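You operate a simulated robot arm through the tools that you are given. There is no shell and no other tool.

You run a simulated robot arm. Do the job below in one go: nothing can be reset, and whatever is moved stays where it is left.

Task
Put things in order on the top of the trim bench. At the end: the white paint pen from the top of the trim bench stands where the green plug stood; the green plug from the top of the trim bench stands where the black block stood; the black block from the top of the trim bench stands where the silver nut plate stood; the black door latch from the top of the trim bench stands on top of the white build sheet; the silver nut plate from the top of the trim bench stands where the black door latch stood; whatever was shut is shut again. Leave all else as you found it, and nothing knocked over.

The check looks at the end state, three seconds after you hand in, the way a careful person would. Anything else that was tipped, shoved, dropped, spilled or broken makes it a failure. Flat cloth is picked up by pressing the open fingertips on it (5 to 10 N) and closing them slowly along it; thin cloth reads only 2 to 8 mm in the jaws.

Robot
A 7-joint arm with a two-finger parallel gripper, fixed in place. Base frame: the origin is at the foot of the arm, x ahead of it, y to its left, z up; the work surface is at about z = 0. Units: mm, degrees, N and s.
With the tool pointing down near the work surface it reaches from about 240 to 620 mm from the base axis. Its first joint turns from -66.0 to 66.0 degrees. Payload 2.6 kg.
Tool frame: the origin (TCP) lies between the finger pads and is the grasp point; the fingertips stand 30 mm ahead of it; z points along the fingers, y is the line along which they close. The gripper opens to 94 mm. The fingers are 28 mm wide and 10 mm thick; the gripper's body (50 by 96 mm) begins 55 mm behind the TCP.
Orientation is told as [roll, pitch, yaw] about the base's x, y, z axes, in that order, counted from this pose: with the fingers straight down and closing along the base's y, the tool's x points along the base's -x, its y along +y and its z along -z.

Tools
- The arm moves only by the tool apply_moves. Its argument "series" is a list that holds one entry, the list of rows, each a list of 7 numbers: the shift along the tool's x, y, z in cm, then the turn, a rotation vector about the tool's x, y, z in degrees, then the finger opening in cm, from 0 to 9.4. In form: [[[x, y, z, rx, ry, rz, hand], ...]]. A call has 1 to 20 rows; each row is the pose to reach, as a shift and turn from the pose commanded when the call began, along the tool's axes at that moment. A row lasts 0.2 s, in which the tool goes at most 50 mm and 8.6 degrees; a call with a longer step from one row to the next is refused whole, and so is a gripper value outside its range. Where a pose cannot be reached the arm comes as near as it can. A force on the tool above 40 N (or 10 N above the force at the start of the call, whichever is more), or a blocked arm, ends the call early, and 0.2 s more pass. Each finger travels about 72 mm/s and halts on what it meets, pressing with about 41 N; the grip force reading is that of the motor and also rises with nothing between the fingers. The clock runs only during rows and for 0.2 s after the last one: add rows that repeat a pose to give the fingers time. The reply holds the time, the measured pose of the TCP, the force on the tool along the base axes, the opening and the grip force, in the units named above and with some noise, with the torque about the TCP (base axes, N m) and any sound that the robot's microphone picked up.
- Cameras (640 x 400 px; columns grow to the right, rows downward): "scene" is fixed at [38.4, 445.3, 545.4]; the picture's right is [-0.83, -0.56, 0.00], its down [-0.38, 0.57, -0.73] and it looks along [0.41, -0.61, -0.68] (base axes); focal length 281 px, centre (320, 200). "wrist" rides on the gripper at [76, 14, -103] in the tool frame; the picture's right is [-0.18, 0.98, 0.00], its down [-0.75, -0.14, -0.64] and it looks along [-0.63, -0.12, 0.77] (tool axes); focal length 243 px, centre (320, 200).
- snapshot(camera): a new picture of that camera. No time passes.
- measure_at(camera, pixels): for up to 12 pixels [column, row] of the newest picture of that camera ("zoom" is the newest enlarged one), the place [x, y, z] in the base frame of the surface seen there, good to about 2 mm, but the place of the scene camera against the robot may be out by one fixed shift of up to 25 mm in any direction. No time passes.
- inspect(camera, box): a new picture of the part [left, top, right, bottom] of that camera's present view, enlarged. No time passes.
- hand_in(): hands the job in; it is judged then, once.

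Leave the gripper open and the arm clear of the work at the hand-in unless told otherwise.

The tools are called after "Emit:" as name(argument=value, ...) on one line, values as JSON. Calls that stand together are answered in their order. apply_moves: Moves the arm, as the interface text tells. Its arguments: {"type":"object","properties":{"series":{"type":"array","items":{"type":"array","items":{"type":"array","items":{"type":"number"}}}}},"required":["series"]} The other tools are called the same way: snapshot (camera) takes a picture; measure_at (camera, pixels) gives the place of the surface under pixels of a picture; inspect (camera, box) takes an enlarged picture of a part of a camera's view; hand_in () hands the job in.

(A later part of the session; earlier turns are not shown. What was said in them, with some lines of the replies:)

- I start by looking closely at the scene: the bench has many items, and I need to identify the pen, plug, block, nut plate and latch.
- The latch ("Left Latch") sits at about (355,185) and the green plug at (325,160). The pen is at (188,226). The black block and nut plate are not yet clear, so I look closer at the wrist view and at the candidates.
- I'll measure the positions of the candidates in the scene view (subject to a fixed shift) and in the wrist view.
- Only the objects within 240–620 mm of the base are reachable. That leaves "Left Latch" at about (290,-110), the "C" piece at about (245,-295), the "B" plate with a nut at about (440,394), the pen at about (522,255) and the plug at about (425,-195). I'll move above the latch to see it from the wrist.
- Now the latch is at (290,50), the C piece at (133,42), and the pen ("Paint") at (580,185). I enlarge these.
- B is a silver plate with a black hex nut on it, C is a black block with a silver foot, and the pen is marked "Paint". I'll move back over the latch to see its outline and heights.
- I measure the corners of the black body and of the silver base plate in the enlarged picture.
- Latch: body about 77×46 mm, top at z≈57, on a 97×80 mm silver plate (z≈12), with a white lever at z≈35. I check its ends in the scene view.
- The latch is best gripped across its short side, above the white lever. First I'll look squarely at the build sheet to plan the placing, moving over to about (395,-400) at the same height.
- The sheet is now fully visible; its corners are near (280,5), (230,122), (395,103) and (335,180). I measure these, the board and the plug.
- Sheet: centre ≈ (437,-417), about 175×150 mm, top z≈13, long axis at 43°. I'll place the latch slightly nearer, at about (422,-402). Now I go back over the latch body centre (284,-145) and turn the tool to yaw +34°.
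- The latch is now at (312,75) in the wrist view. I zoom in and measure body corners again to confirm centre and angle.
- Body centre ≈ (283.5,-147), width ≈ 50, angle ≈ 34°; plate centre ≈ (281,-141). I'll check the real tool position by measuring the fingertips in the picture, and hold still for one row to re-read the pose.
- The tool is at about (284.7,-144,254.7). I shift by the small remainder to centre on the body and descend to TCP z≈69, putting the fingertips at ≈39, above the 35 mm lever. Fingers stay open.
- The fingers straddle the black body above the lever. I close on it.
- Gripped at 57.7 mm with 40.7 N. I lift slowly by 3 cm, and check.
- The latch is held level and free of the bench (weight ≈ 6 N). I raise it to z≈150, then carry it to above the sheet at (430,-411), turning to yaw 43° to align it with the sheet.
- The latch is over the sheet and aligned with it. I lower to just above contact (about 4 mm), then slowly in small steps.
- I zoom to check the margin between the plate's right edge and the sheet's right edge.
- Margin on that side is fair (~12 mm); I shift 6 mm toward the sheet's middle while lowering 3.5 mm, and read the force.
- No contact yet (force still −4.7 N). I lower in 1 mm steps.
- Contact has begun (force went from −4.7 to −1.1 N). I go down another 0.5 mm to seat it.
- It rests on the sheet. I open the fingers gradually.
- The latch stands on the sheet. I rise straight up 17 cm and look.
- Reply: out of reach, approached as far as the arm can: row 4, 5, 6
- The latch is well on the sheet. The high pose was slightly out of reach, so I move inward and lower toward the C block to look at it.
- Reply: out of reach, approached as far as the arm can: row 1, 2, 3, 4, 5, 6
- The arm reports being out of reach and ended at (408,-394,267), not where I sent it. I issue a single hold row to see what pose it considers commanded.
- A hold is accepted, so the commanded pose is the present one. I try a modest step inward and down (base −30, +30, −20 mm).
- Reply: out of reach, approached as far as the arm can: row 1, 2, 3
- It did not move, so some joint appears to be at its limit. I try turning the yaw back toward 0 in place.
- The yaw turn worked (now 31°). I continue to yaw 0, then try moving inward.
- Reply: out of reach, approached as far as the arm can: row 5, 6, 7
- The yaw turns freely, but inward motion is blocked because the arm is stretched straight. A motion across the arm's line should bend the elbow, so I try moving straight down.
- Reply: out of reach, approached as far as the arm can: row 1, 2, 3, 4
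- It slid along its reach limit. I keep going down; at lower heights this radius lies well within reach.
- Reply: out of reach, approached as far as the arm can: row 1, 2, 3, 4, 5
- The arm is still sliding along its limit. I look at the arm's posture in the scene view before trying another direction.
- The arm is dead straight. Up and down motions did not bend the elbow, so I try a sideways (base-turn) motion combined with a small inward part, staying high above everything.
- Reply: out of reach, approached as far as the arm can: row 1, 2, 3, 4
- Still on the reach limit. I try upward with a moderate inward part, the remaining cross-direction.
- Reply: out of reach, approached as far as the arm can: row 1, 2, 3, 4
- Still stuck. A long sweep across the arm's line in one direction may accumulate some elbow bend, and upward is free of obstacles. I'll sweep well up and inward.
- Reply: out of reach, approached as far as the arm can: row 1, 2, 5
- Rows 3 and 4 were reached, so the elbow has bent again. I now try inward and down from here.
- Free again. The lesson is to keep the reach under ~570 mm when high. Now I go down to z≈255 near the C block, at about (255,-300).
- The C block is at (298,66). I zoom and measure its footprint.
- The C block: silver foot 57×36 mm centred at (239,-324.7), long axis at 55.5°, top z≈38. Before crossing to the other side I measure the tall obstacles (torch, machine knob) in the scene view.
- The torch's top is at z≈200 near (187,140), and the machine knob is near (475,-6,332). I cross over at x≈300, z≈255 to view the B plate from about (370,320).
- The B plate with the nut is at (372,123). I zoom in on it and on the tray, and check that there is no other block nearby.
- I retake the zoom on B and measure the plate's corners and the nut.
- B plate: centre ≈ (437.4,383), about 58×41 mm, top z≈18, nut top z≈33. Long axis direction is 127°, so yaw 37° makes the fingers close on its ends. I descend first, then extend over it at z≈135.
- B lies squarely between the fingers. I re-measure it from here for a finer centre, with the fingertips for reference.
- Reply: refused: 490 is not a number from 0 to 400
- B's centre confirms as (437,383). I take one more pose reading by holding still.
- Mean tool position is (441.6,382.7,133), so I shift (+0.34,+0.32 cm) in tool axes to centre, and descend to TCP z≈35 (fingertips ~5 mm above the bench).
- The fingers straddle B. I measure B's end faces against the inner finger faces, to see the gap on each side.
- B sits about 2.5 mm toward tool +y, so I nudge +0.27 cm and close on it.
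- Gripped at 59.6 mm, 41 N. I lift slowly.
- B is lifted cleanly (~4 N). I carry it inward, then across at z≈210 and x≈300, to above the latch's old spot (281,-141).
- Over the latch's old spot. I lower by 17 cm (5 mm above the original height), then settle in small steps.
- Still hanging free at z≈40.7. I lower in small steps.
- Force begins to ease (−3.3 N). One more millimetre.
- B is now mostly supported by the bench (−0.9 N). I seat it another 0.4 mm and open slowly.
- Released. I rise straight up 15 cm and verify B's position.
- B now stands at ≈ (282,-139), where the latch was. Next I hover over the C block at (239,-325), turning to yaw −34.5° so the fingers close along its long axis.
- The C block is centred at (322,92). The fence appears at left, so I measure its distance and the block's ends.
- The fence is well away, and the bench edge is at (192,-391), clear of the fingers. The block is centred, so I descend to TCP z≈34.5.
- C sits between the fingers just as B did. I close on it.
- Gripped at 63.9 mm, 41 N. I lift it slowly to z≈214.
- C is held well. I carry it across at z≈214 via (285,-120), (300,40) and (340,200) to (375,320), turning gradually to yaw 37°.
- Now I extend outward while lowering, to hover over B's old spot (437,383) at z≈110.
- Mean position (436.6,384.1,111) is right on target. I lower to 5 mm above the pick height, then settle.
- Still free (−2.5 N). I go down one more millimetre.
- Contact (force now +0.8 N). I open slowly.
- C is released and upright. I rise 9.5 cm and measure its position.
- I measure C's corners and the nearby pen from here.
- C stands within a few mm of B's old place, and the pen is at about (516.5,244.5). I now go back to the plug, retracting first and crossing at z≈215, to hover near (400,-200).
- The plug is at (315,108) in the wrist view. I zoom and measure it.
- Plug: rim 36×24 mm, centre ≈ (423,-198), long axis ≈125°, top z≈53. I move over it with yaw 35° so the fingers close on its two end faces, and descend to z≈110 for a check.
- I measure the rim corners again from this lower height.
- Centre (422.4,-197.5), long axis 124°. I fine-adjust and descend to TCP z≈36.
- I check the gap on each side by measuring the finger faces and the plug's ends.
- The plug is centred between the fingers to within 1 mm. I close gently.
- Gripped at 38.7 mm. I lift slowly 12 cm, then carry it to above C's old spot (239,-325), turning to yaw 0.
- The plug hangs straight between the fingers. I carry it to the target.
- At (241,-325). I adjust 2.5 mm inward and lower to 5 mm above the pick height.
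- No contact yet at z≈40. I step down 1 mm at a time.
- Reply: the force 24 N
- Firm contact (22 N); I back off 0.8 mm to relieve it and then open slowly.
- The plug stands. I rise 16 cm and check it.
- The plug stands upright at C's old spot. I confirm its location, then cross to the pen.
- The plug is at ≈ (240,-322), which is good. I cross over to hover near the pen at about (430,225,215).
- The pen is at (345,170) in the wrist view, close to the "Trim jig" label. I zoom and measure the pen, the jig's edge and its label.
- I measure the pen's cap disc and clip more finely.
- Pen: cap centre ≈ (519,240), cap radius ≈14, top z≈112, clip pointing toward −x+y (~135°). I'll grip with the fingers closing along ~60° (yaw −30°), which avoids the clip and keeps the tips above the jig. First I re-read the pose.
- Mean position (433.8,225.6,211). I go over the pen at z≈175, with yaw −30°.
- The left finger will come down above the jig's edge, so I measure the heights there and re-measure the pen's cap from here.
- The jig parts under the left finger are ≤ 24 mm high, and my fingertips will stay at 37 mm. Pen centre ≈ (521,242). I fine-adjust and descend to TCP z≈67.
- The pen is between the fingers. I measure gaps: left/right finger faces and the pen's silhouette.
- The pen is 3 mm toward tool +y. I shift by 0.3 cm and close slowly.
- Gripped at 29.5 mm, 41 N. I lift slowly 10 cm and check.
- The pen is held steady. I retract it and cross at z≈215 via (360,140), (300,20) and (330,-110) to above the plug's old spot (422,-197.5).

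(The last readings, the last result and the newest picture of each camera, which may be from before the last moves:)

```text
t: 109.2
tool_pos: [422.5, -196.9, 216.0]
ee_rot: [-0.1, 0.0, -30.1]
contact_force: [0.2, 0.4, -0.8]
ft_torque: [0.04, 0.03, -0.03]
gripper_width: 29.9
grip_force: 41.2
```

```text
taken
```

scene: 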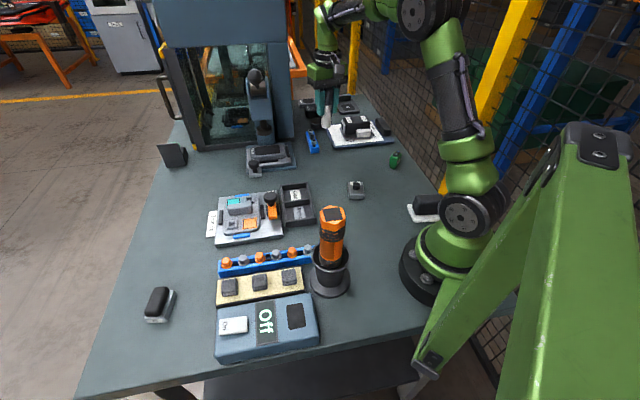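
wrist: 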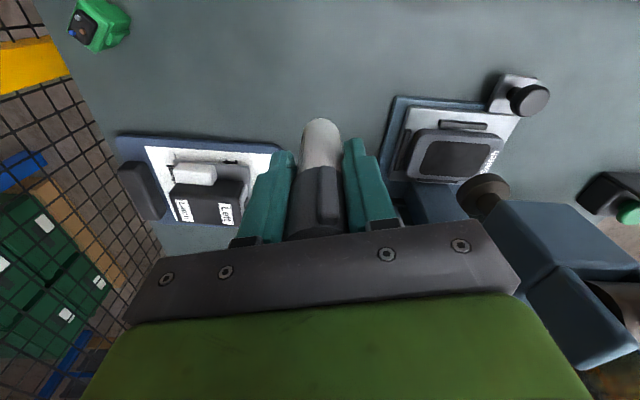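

Right above the spot at (423,-197). I lower by 14.2 cm (about 5 mm short), then in small steps.

Emit:
apply_moves(series=[[[0, 0, 3.0, 0, 0, 0, 1.8], [0, 0, 7.0, 0, 0, 0, 1.8], [0, 0, 10.5, 0, 0, 0, 1.8], [0, 0, 13.0, 0, 0, 0, 1.8], [0, 0, 14.2, 0, 0, 0, 1.8], [0, 0, 14.2, 0, 0, 0, 1.8]]])

Emit:
snapshot(camera="wrist")

Emit:
inspect(camera="scene", box=[270, 90, 380, 180])

```text
t: 110.6
tool_pos: [422.8, -196.7, 74.5]
ee_rot: [-0.1, 0.1, -30.0]
contact_force: [0.8, -0.3, -1.1]
ft_torque: [-0.03, 0.0, -0.03]
gripper_width: 29.5
grip_force: 41.0
```

```text
taken
```

wrist: 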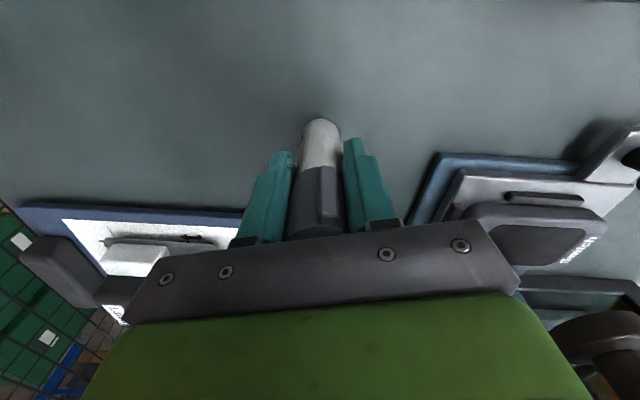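

```text
4.44 times, centred on (325, 135) of scene
```

zoom: 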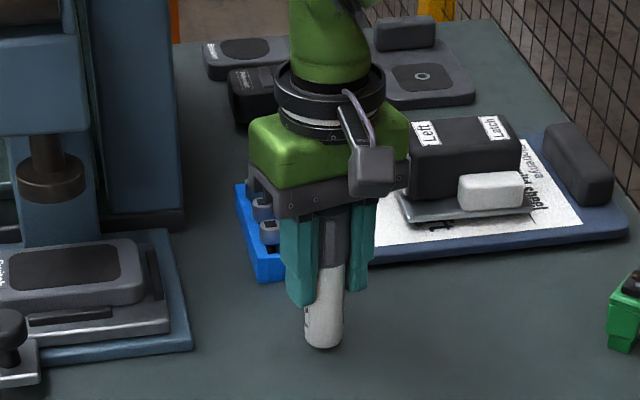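

The pen hangs vertically, about 5 mm above the bench. I lower in small steps while watching the force.

Emit:
apply_moves(series=[[[0, 0, 0.15, 0, 0, 0, 1.8], [0, 0, 0.3, 0, 0, 0, 1.8]]])

Emit:
apply_moves(series=[[[0, 0, 0.08, 0, 0, 0, 1.8]]])

Emit:
apply_moves(series=[[[0, 0, 0.05, 0, 0, 0, 1.8]]])

```text
t: 111.2
tool_pos: [422.8, -197.3, 72.5]
ee_rot: [0.0, 0.1, -30.1]
contact_force: [-0.3, 0.7, -0.9]
ft_torque: [0.0, -0.04, 0.03]
gripper_width: 29.8
grip_force: 40.9
```

```text
t: 111.6
tool_pos: [422.0, -196.6, 70.4]
ee_rot: [-0.1, 0.0, -30.0]
contact_force: [0.2, -0.5, -1.0]
ft_torque: [0.01, -0.01, -0.03]
gripper_width: 29.8
grip_force: 40.5
```

```text
t: 112.0
tool_pos: [422.9, -197.1, 71.2]
ee_rot: [0.0, 0.0, -30.0]
contact_force: [-0.3, 0.6, -0.4]
ft_torque: [-0.01, 0.03, 0.0]
gripper_width: 29.8
grip_force: 41.4
```

Still no contact at z≈70.5. I continue at 0.5 mm per step.

Emit:
apply_moves(series=[[[0, 0, 0.05, 0, 0, 0, 1.8]]])

Emit:
apply_moves(series=[[[0, 0, 0.05, 0, 0, 0, 1.8]]])

```text
t: 112.4
tool_pos: [421.7, -196.0, 70.2]
ee_rot: [-0.1, 0.0, -30.0]
contact_force: [-0.3, -0.8, -0.3]
ft_torque: [-0.01, -0.01, 0.02]
gripper_width: 29.5
grip_force: 40.9
```

```text
t: 112.8
tool_pos: [422.6, -196.2, 70.9]
ee_rot: [-0.1, 0.0, -29.9]
contact_force: [-0.6, -0.1, -1.0]
ft_torque: [-0.01, 0.0, -0.01]
gripper_width: 29.6
grip_force: 41.0
```

Emit:
apply_moves(series=[[[0, 0, 0.05, 0, 0, 0, 1.8]]])

Emit:
apply_moves(series=[[[0, 0, 0.05, 0, 0, 0, 1.8]]])

```text
t: 113.2
tool_pos: [422.3, -195.9, 69.6]
ee_rot: [-0.1, 0.1, -30.0]
contact_force: [-0.7, 0.2, -0.9]
ft_torque: [0.01, -0.01, 0.02]
gripper_width: 29.8
grip_force: 41.1
```

```text
t: 113.6
tool_pos: [423.1, -196.6, 68.0]
ee_rot: [-0.1, 0.0, -30.0]
contact_force: [-1.6, 1.5, 3.6]
ft_torque: [0.03, 0.09, -0.04]
gripper_width: 29.9
grip_force: 41.1
```

Contact (+3.6 N). I open slowly.

Emit:
apply_moves(series=[[[0, 0, -0.01, 0, 0, 0, 2.6], [0, 0, -0.01, 0, 0, 0, 2.9], [0, 0, -0.01, 0, 0, 0, 3.1], [0, 0, -0.01, 0, 0, 0, 3.4], [0, 0, -0.01, 0, 0, 0, 3.8], [0, 0, -0.01, 0, 0, 0, 4.5], [0, 0, -0.01, 0, 0, 0, 5.5], [0, 0, -0.01, 0, 0, 0, 6.8], [0, 0, -0.01, 0, 0, 0, 8.2], [0, 0, -0.01, 0, 0, 0, 9.4], [0, 0, -0.01, 0, 0, 0, 9.4]]])

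Emit:
snapshot(camera="wrist")

Emit:
inspect(camera="scene", box=[270, 90, 380, 180])

```text
t: 116.0
tool_pos: [423.5, -196.5, 69.8]
ee_rot: [-0.1, 0.1, -30.0]
contact_force: [0.1, 0.0, 0.6]
ft_torque: [0.0, 0.0, 0.0]
gripper_width: 93.9
grip_force: 0.1
```

```text
taken
```

wrist: 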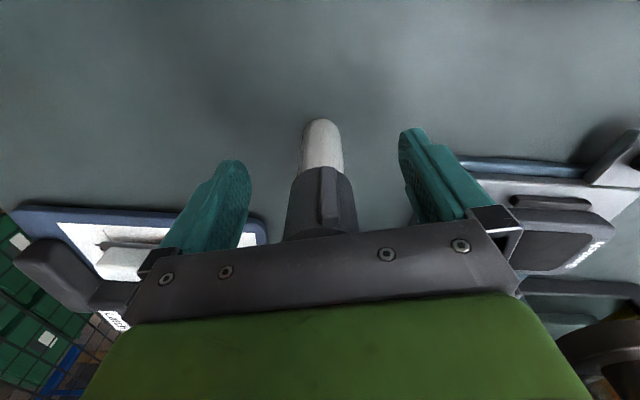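

```text
4.44 times, centred on (325, 135) of scene
```

zoom: 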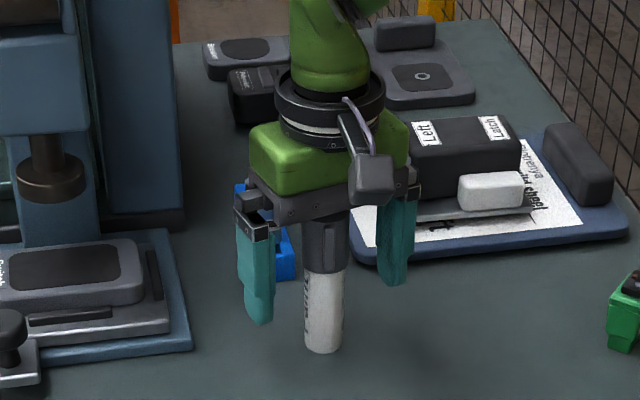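

The pen stands free. I rise straight up 14.5 cm and look.

Emit:
apply_moves(series=[[[0, 0, -1.0, 0, 0, 0, 9.4], [0, 0, -3.0, 0, 0, 0, 9.4], [0, 0, -6.0, 0, 0, 0, 9.4], [0, 0, -9.5, 0, 0, 0, 9.4], [0, 0, -12.5, 0, 0, 0, 9.4], [0, 0, -14.5, 0, 0, 0, 9.4], [0, 0, -14.5, 0, 0, 0, 9.4]]])

Emit:
snapshot(camera="wrist")

Emit:
measure_at(camera="wrist", pixels=[[325, 130], [322, 95], [320, 110], [310, 125], [340, 125]])

Emit:
inspect(camera="scene", box=[270, 90, 430, 210])

```text
t: 117.6
tool_pos: [422.2, -194.9, 213.4]
ee_rot: [-0.2, -0.2, -30.1]
contact_force: [0.2, 1.1, -0.3]
ft_torque: [0.01, 0.01, -0.01]
gripper_width: 93.9
grip_force: 0.1
```

```text
taken
```

wrist: 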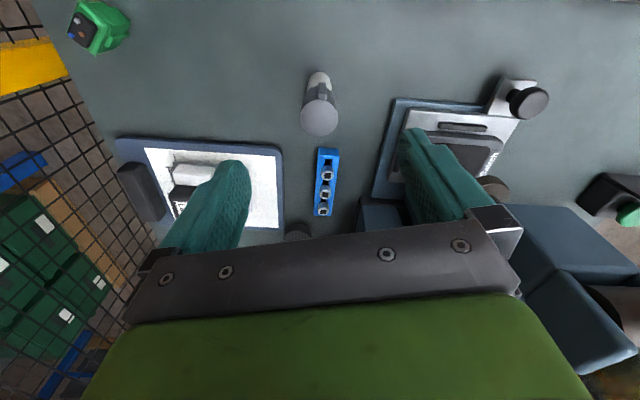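

```text
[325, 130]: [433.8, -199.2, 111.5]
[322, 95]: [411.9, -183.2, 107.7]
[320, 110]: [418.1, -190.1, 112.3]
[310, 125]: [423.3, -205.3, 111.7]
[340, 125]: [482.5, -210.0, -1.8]
```

```text
3.33 times, centred on (350, 150) of scene
```

zoom: 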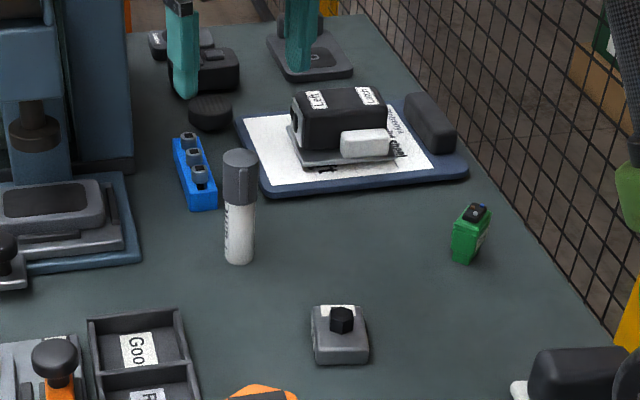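

All five pieces are in place. Before handing in I take another look at the black-on-white object beside the robot's foot, (425,205) in the scene, to be sure it isn't the "black block" meant.

Emit:
inspect(camera="scene", box=[395, 185, 455, 230])

Emit:
snapshot(camera="scene")

Emit:
measure_at(camera="scene", pixels=[[425, 203], [412, 210], [437, 222], [405, 205], [430, 195], [415, 200], [435, 215]])

```text
8.89 times, centred on (425, 208) of scene
```

zoom: 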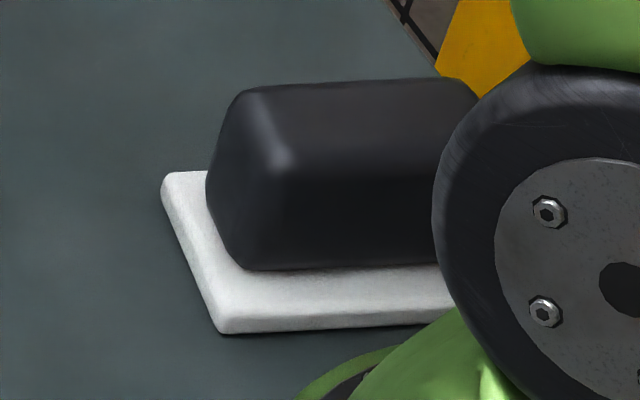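

```text
taken
```

scene: 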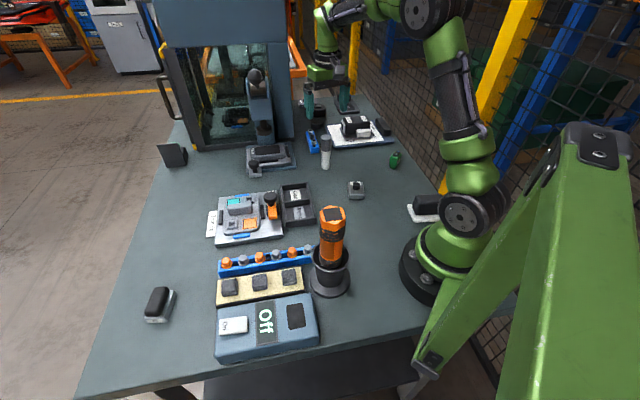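

```text
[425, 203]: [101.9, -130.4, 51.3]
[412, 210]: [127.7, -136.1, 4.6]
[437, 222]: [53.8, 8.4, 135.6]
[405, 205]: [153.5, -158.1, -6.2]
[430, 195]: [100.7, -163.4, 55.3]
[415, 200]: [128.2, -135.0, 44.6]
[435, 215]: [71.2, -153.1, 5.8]
```

That object is a large fixture right at the robot's foot, about 170 mm from the axis and unreachable. The labelled C piece was the movable black block. I now check the moved items once more in zooms and lift the arm away to a clear, high pose.

Emit:
apply_moves(series=[[[0, 0, -3.0, 0, 0, 0, 9.4], [1.5, -1.9, -5.5, 0, 0, -6, 9.4], [3.1, -3.8, -7.5, 0, 0, -13, 9.4], [4.7, -5.7, -8.7, 0, 0, -20, 9.4], [6.22, -7.63, -8.7, 0, 0, -27, 9.4], [6.22, -7.63, -8.7, 0, 0, -30, 9.4], [6.22, -7.63, -8.7, 0, 0, -30, 9.4]]])

Emit:
snapshot(camera="wrist")

Emit:
snapshot(camera="scene")

Emit:
inspect(camera="scene", box=[280, 80, 440, 210])

Emit:
inspect(camera="scene", box=[110, 180, 330, 340])

```text
t: 119.2
tool_pos: [332.1, -228.6, 303.1]
ee_rot: [-0.1, 0.0, 0.0]
contact_force: [0.5, 0.1, -0.1]
ft_torque: [-0.01, -0.01, -0.01]
gripper_width: 93.8
grip_force: 0.0
```

```text
taken
```

wrist: 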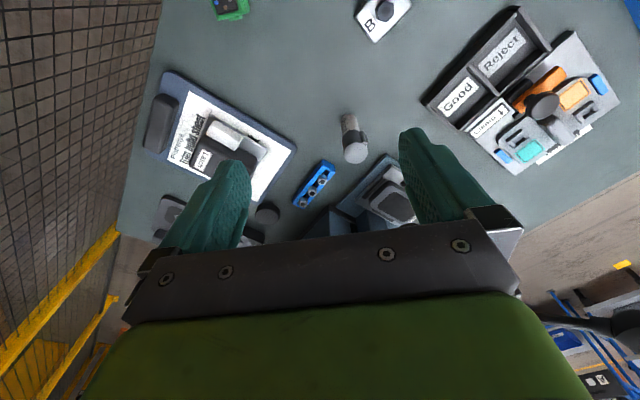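

```text
taken
```

scene: 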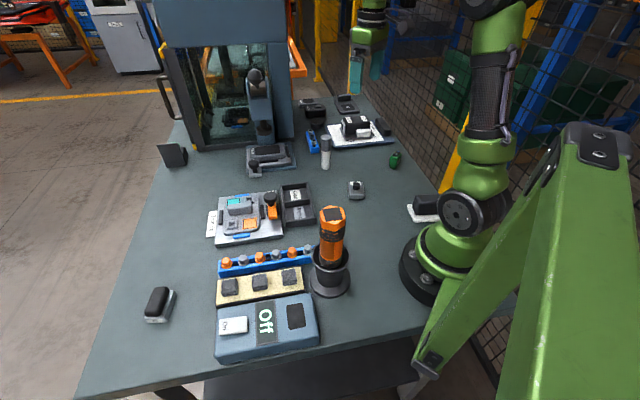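

```text
3.08 times, centred on (360, 145) of scene
```

zoom: 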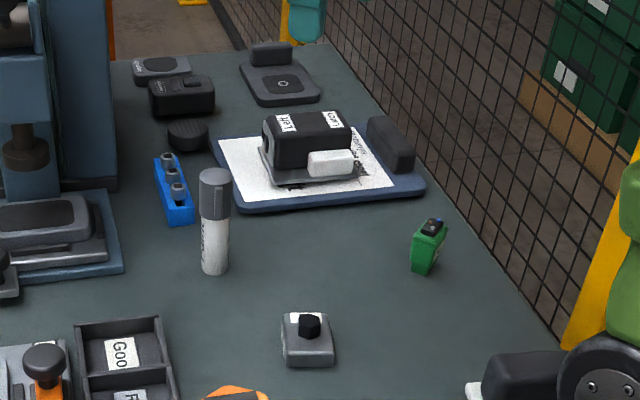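

```text
2.50 times, centred on (220, 260) of scene
```

zoom: 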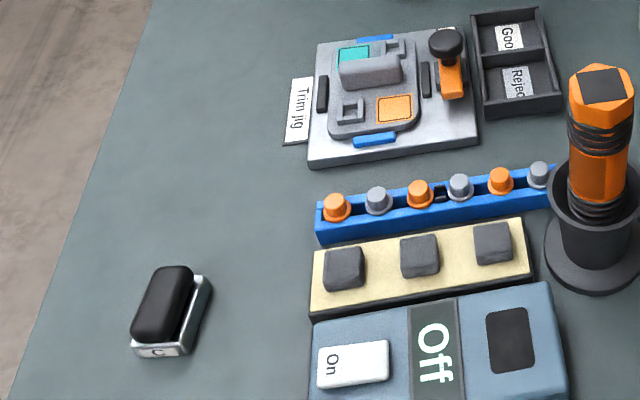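

Everything looks as asked. The latch is on the white sheet, B (nut plate) at the latch's old spot, C (black block) at B's old spot, the plug at C's old spot, and the pen upright at the plug's old spot. Nothing else moved, the machine is untouched, the gripper is open and the arm is clear. I hand in.

Emit:
hand_in()

```text
The job is handed in.
```

I moved all five pieces to their new places and handed the job in. I don't have the result of the check. Positions below are base-frame x, y in mm, measured with the wrist camera unless noted.

| Piece | Now stands | Position | Target position |
|---|---|---|---|
| Black door latch | on top of the white build sheet | near the sheet's middle | anywhere on the sheet |
| Silver nut plate (marked "B") | where the latch stood | (282, -139) | (281, -141) |
| Black block (marked "C") | where the nut plate stood | about (437, 386), partly from the tool position | (437, 383) |
| Green plug | where the black block stood | (240, -322) | (239, -325) |
| White paint pen | where the plug stood | (425, -196) | (422, -198) |

- **Which piece is the black block:** nothing on the bench is labelled that way. I took it to be the "C" piece, a black block on a silver foot, because it was the only movable black block within reach. A larger black object on a white base sits right by the robot's foot, out of reach, and I left it alone.
- **Arm stuck once:** after placing the latch, the arm stretched straight at full reach and would not come back inward. I lifted it up and inward until the elbow bent again. No contact force showed and nothing on the bench was disturbed.

I opened nothing, so there was nothing to shut. In the final pictures all five pieces are upright and everything else looks as it was. The gripper is open and the arm is raised clear of the work.
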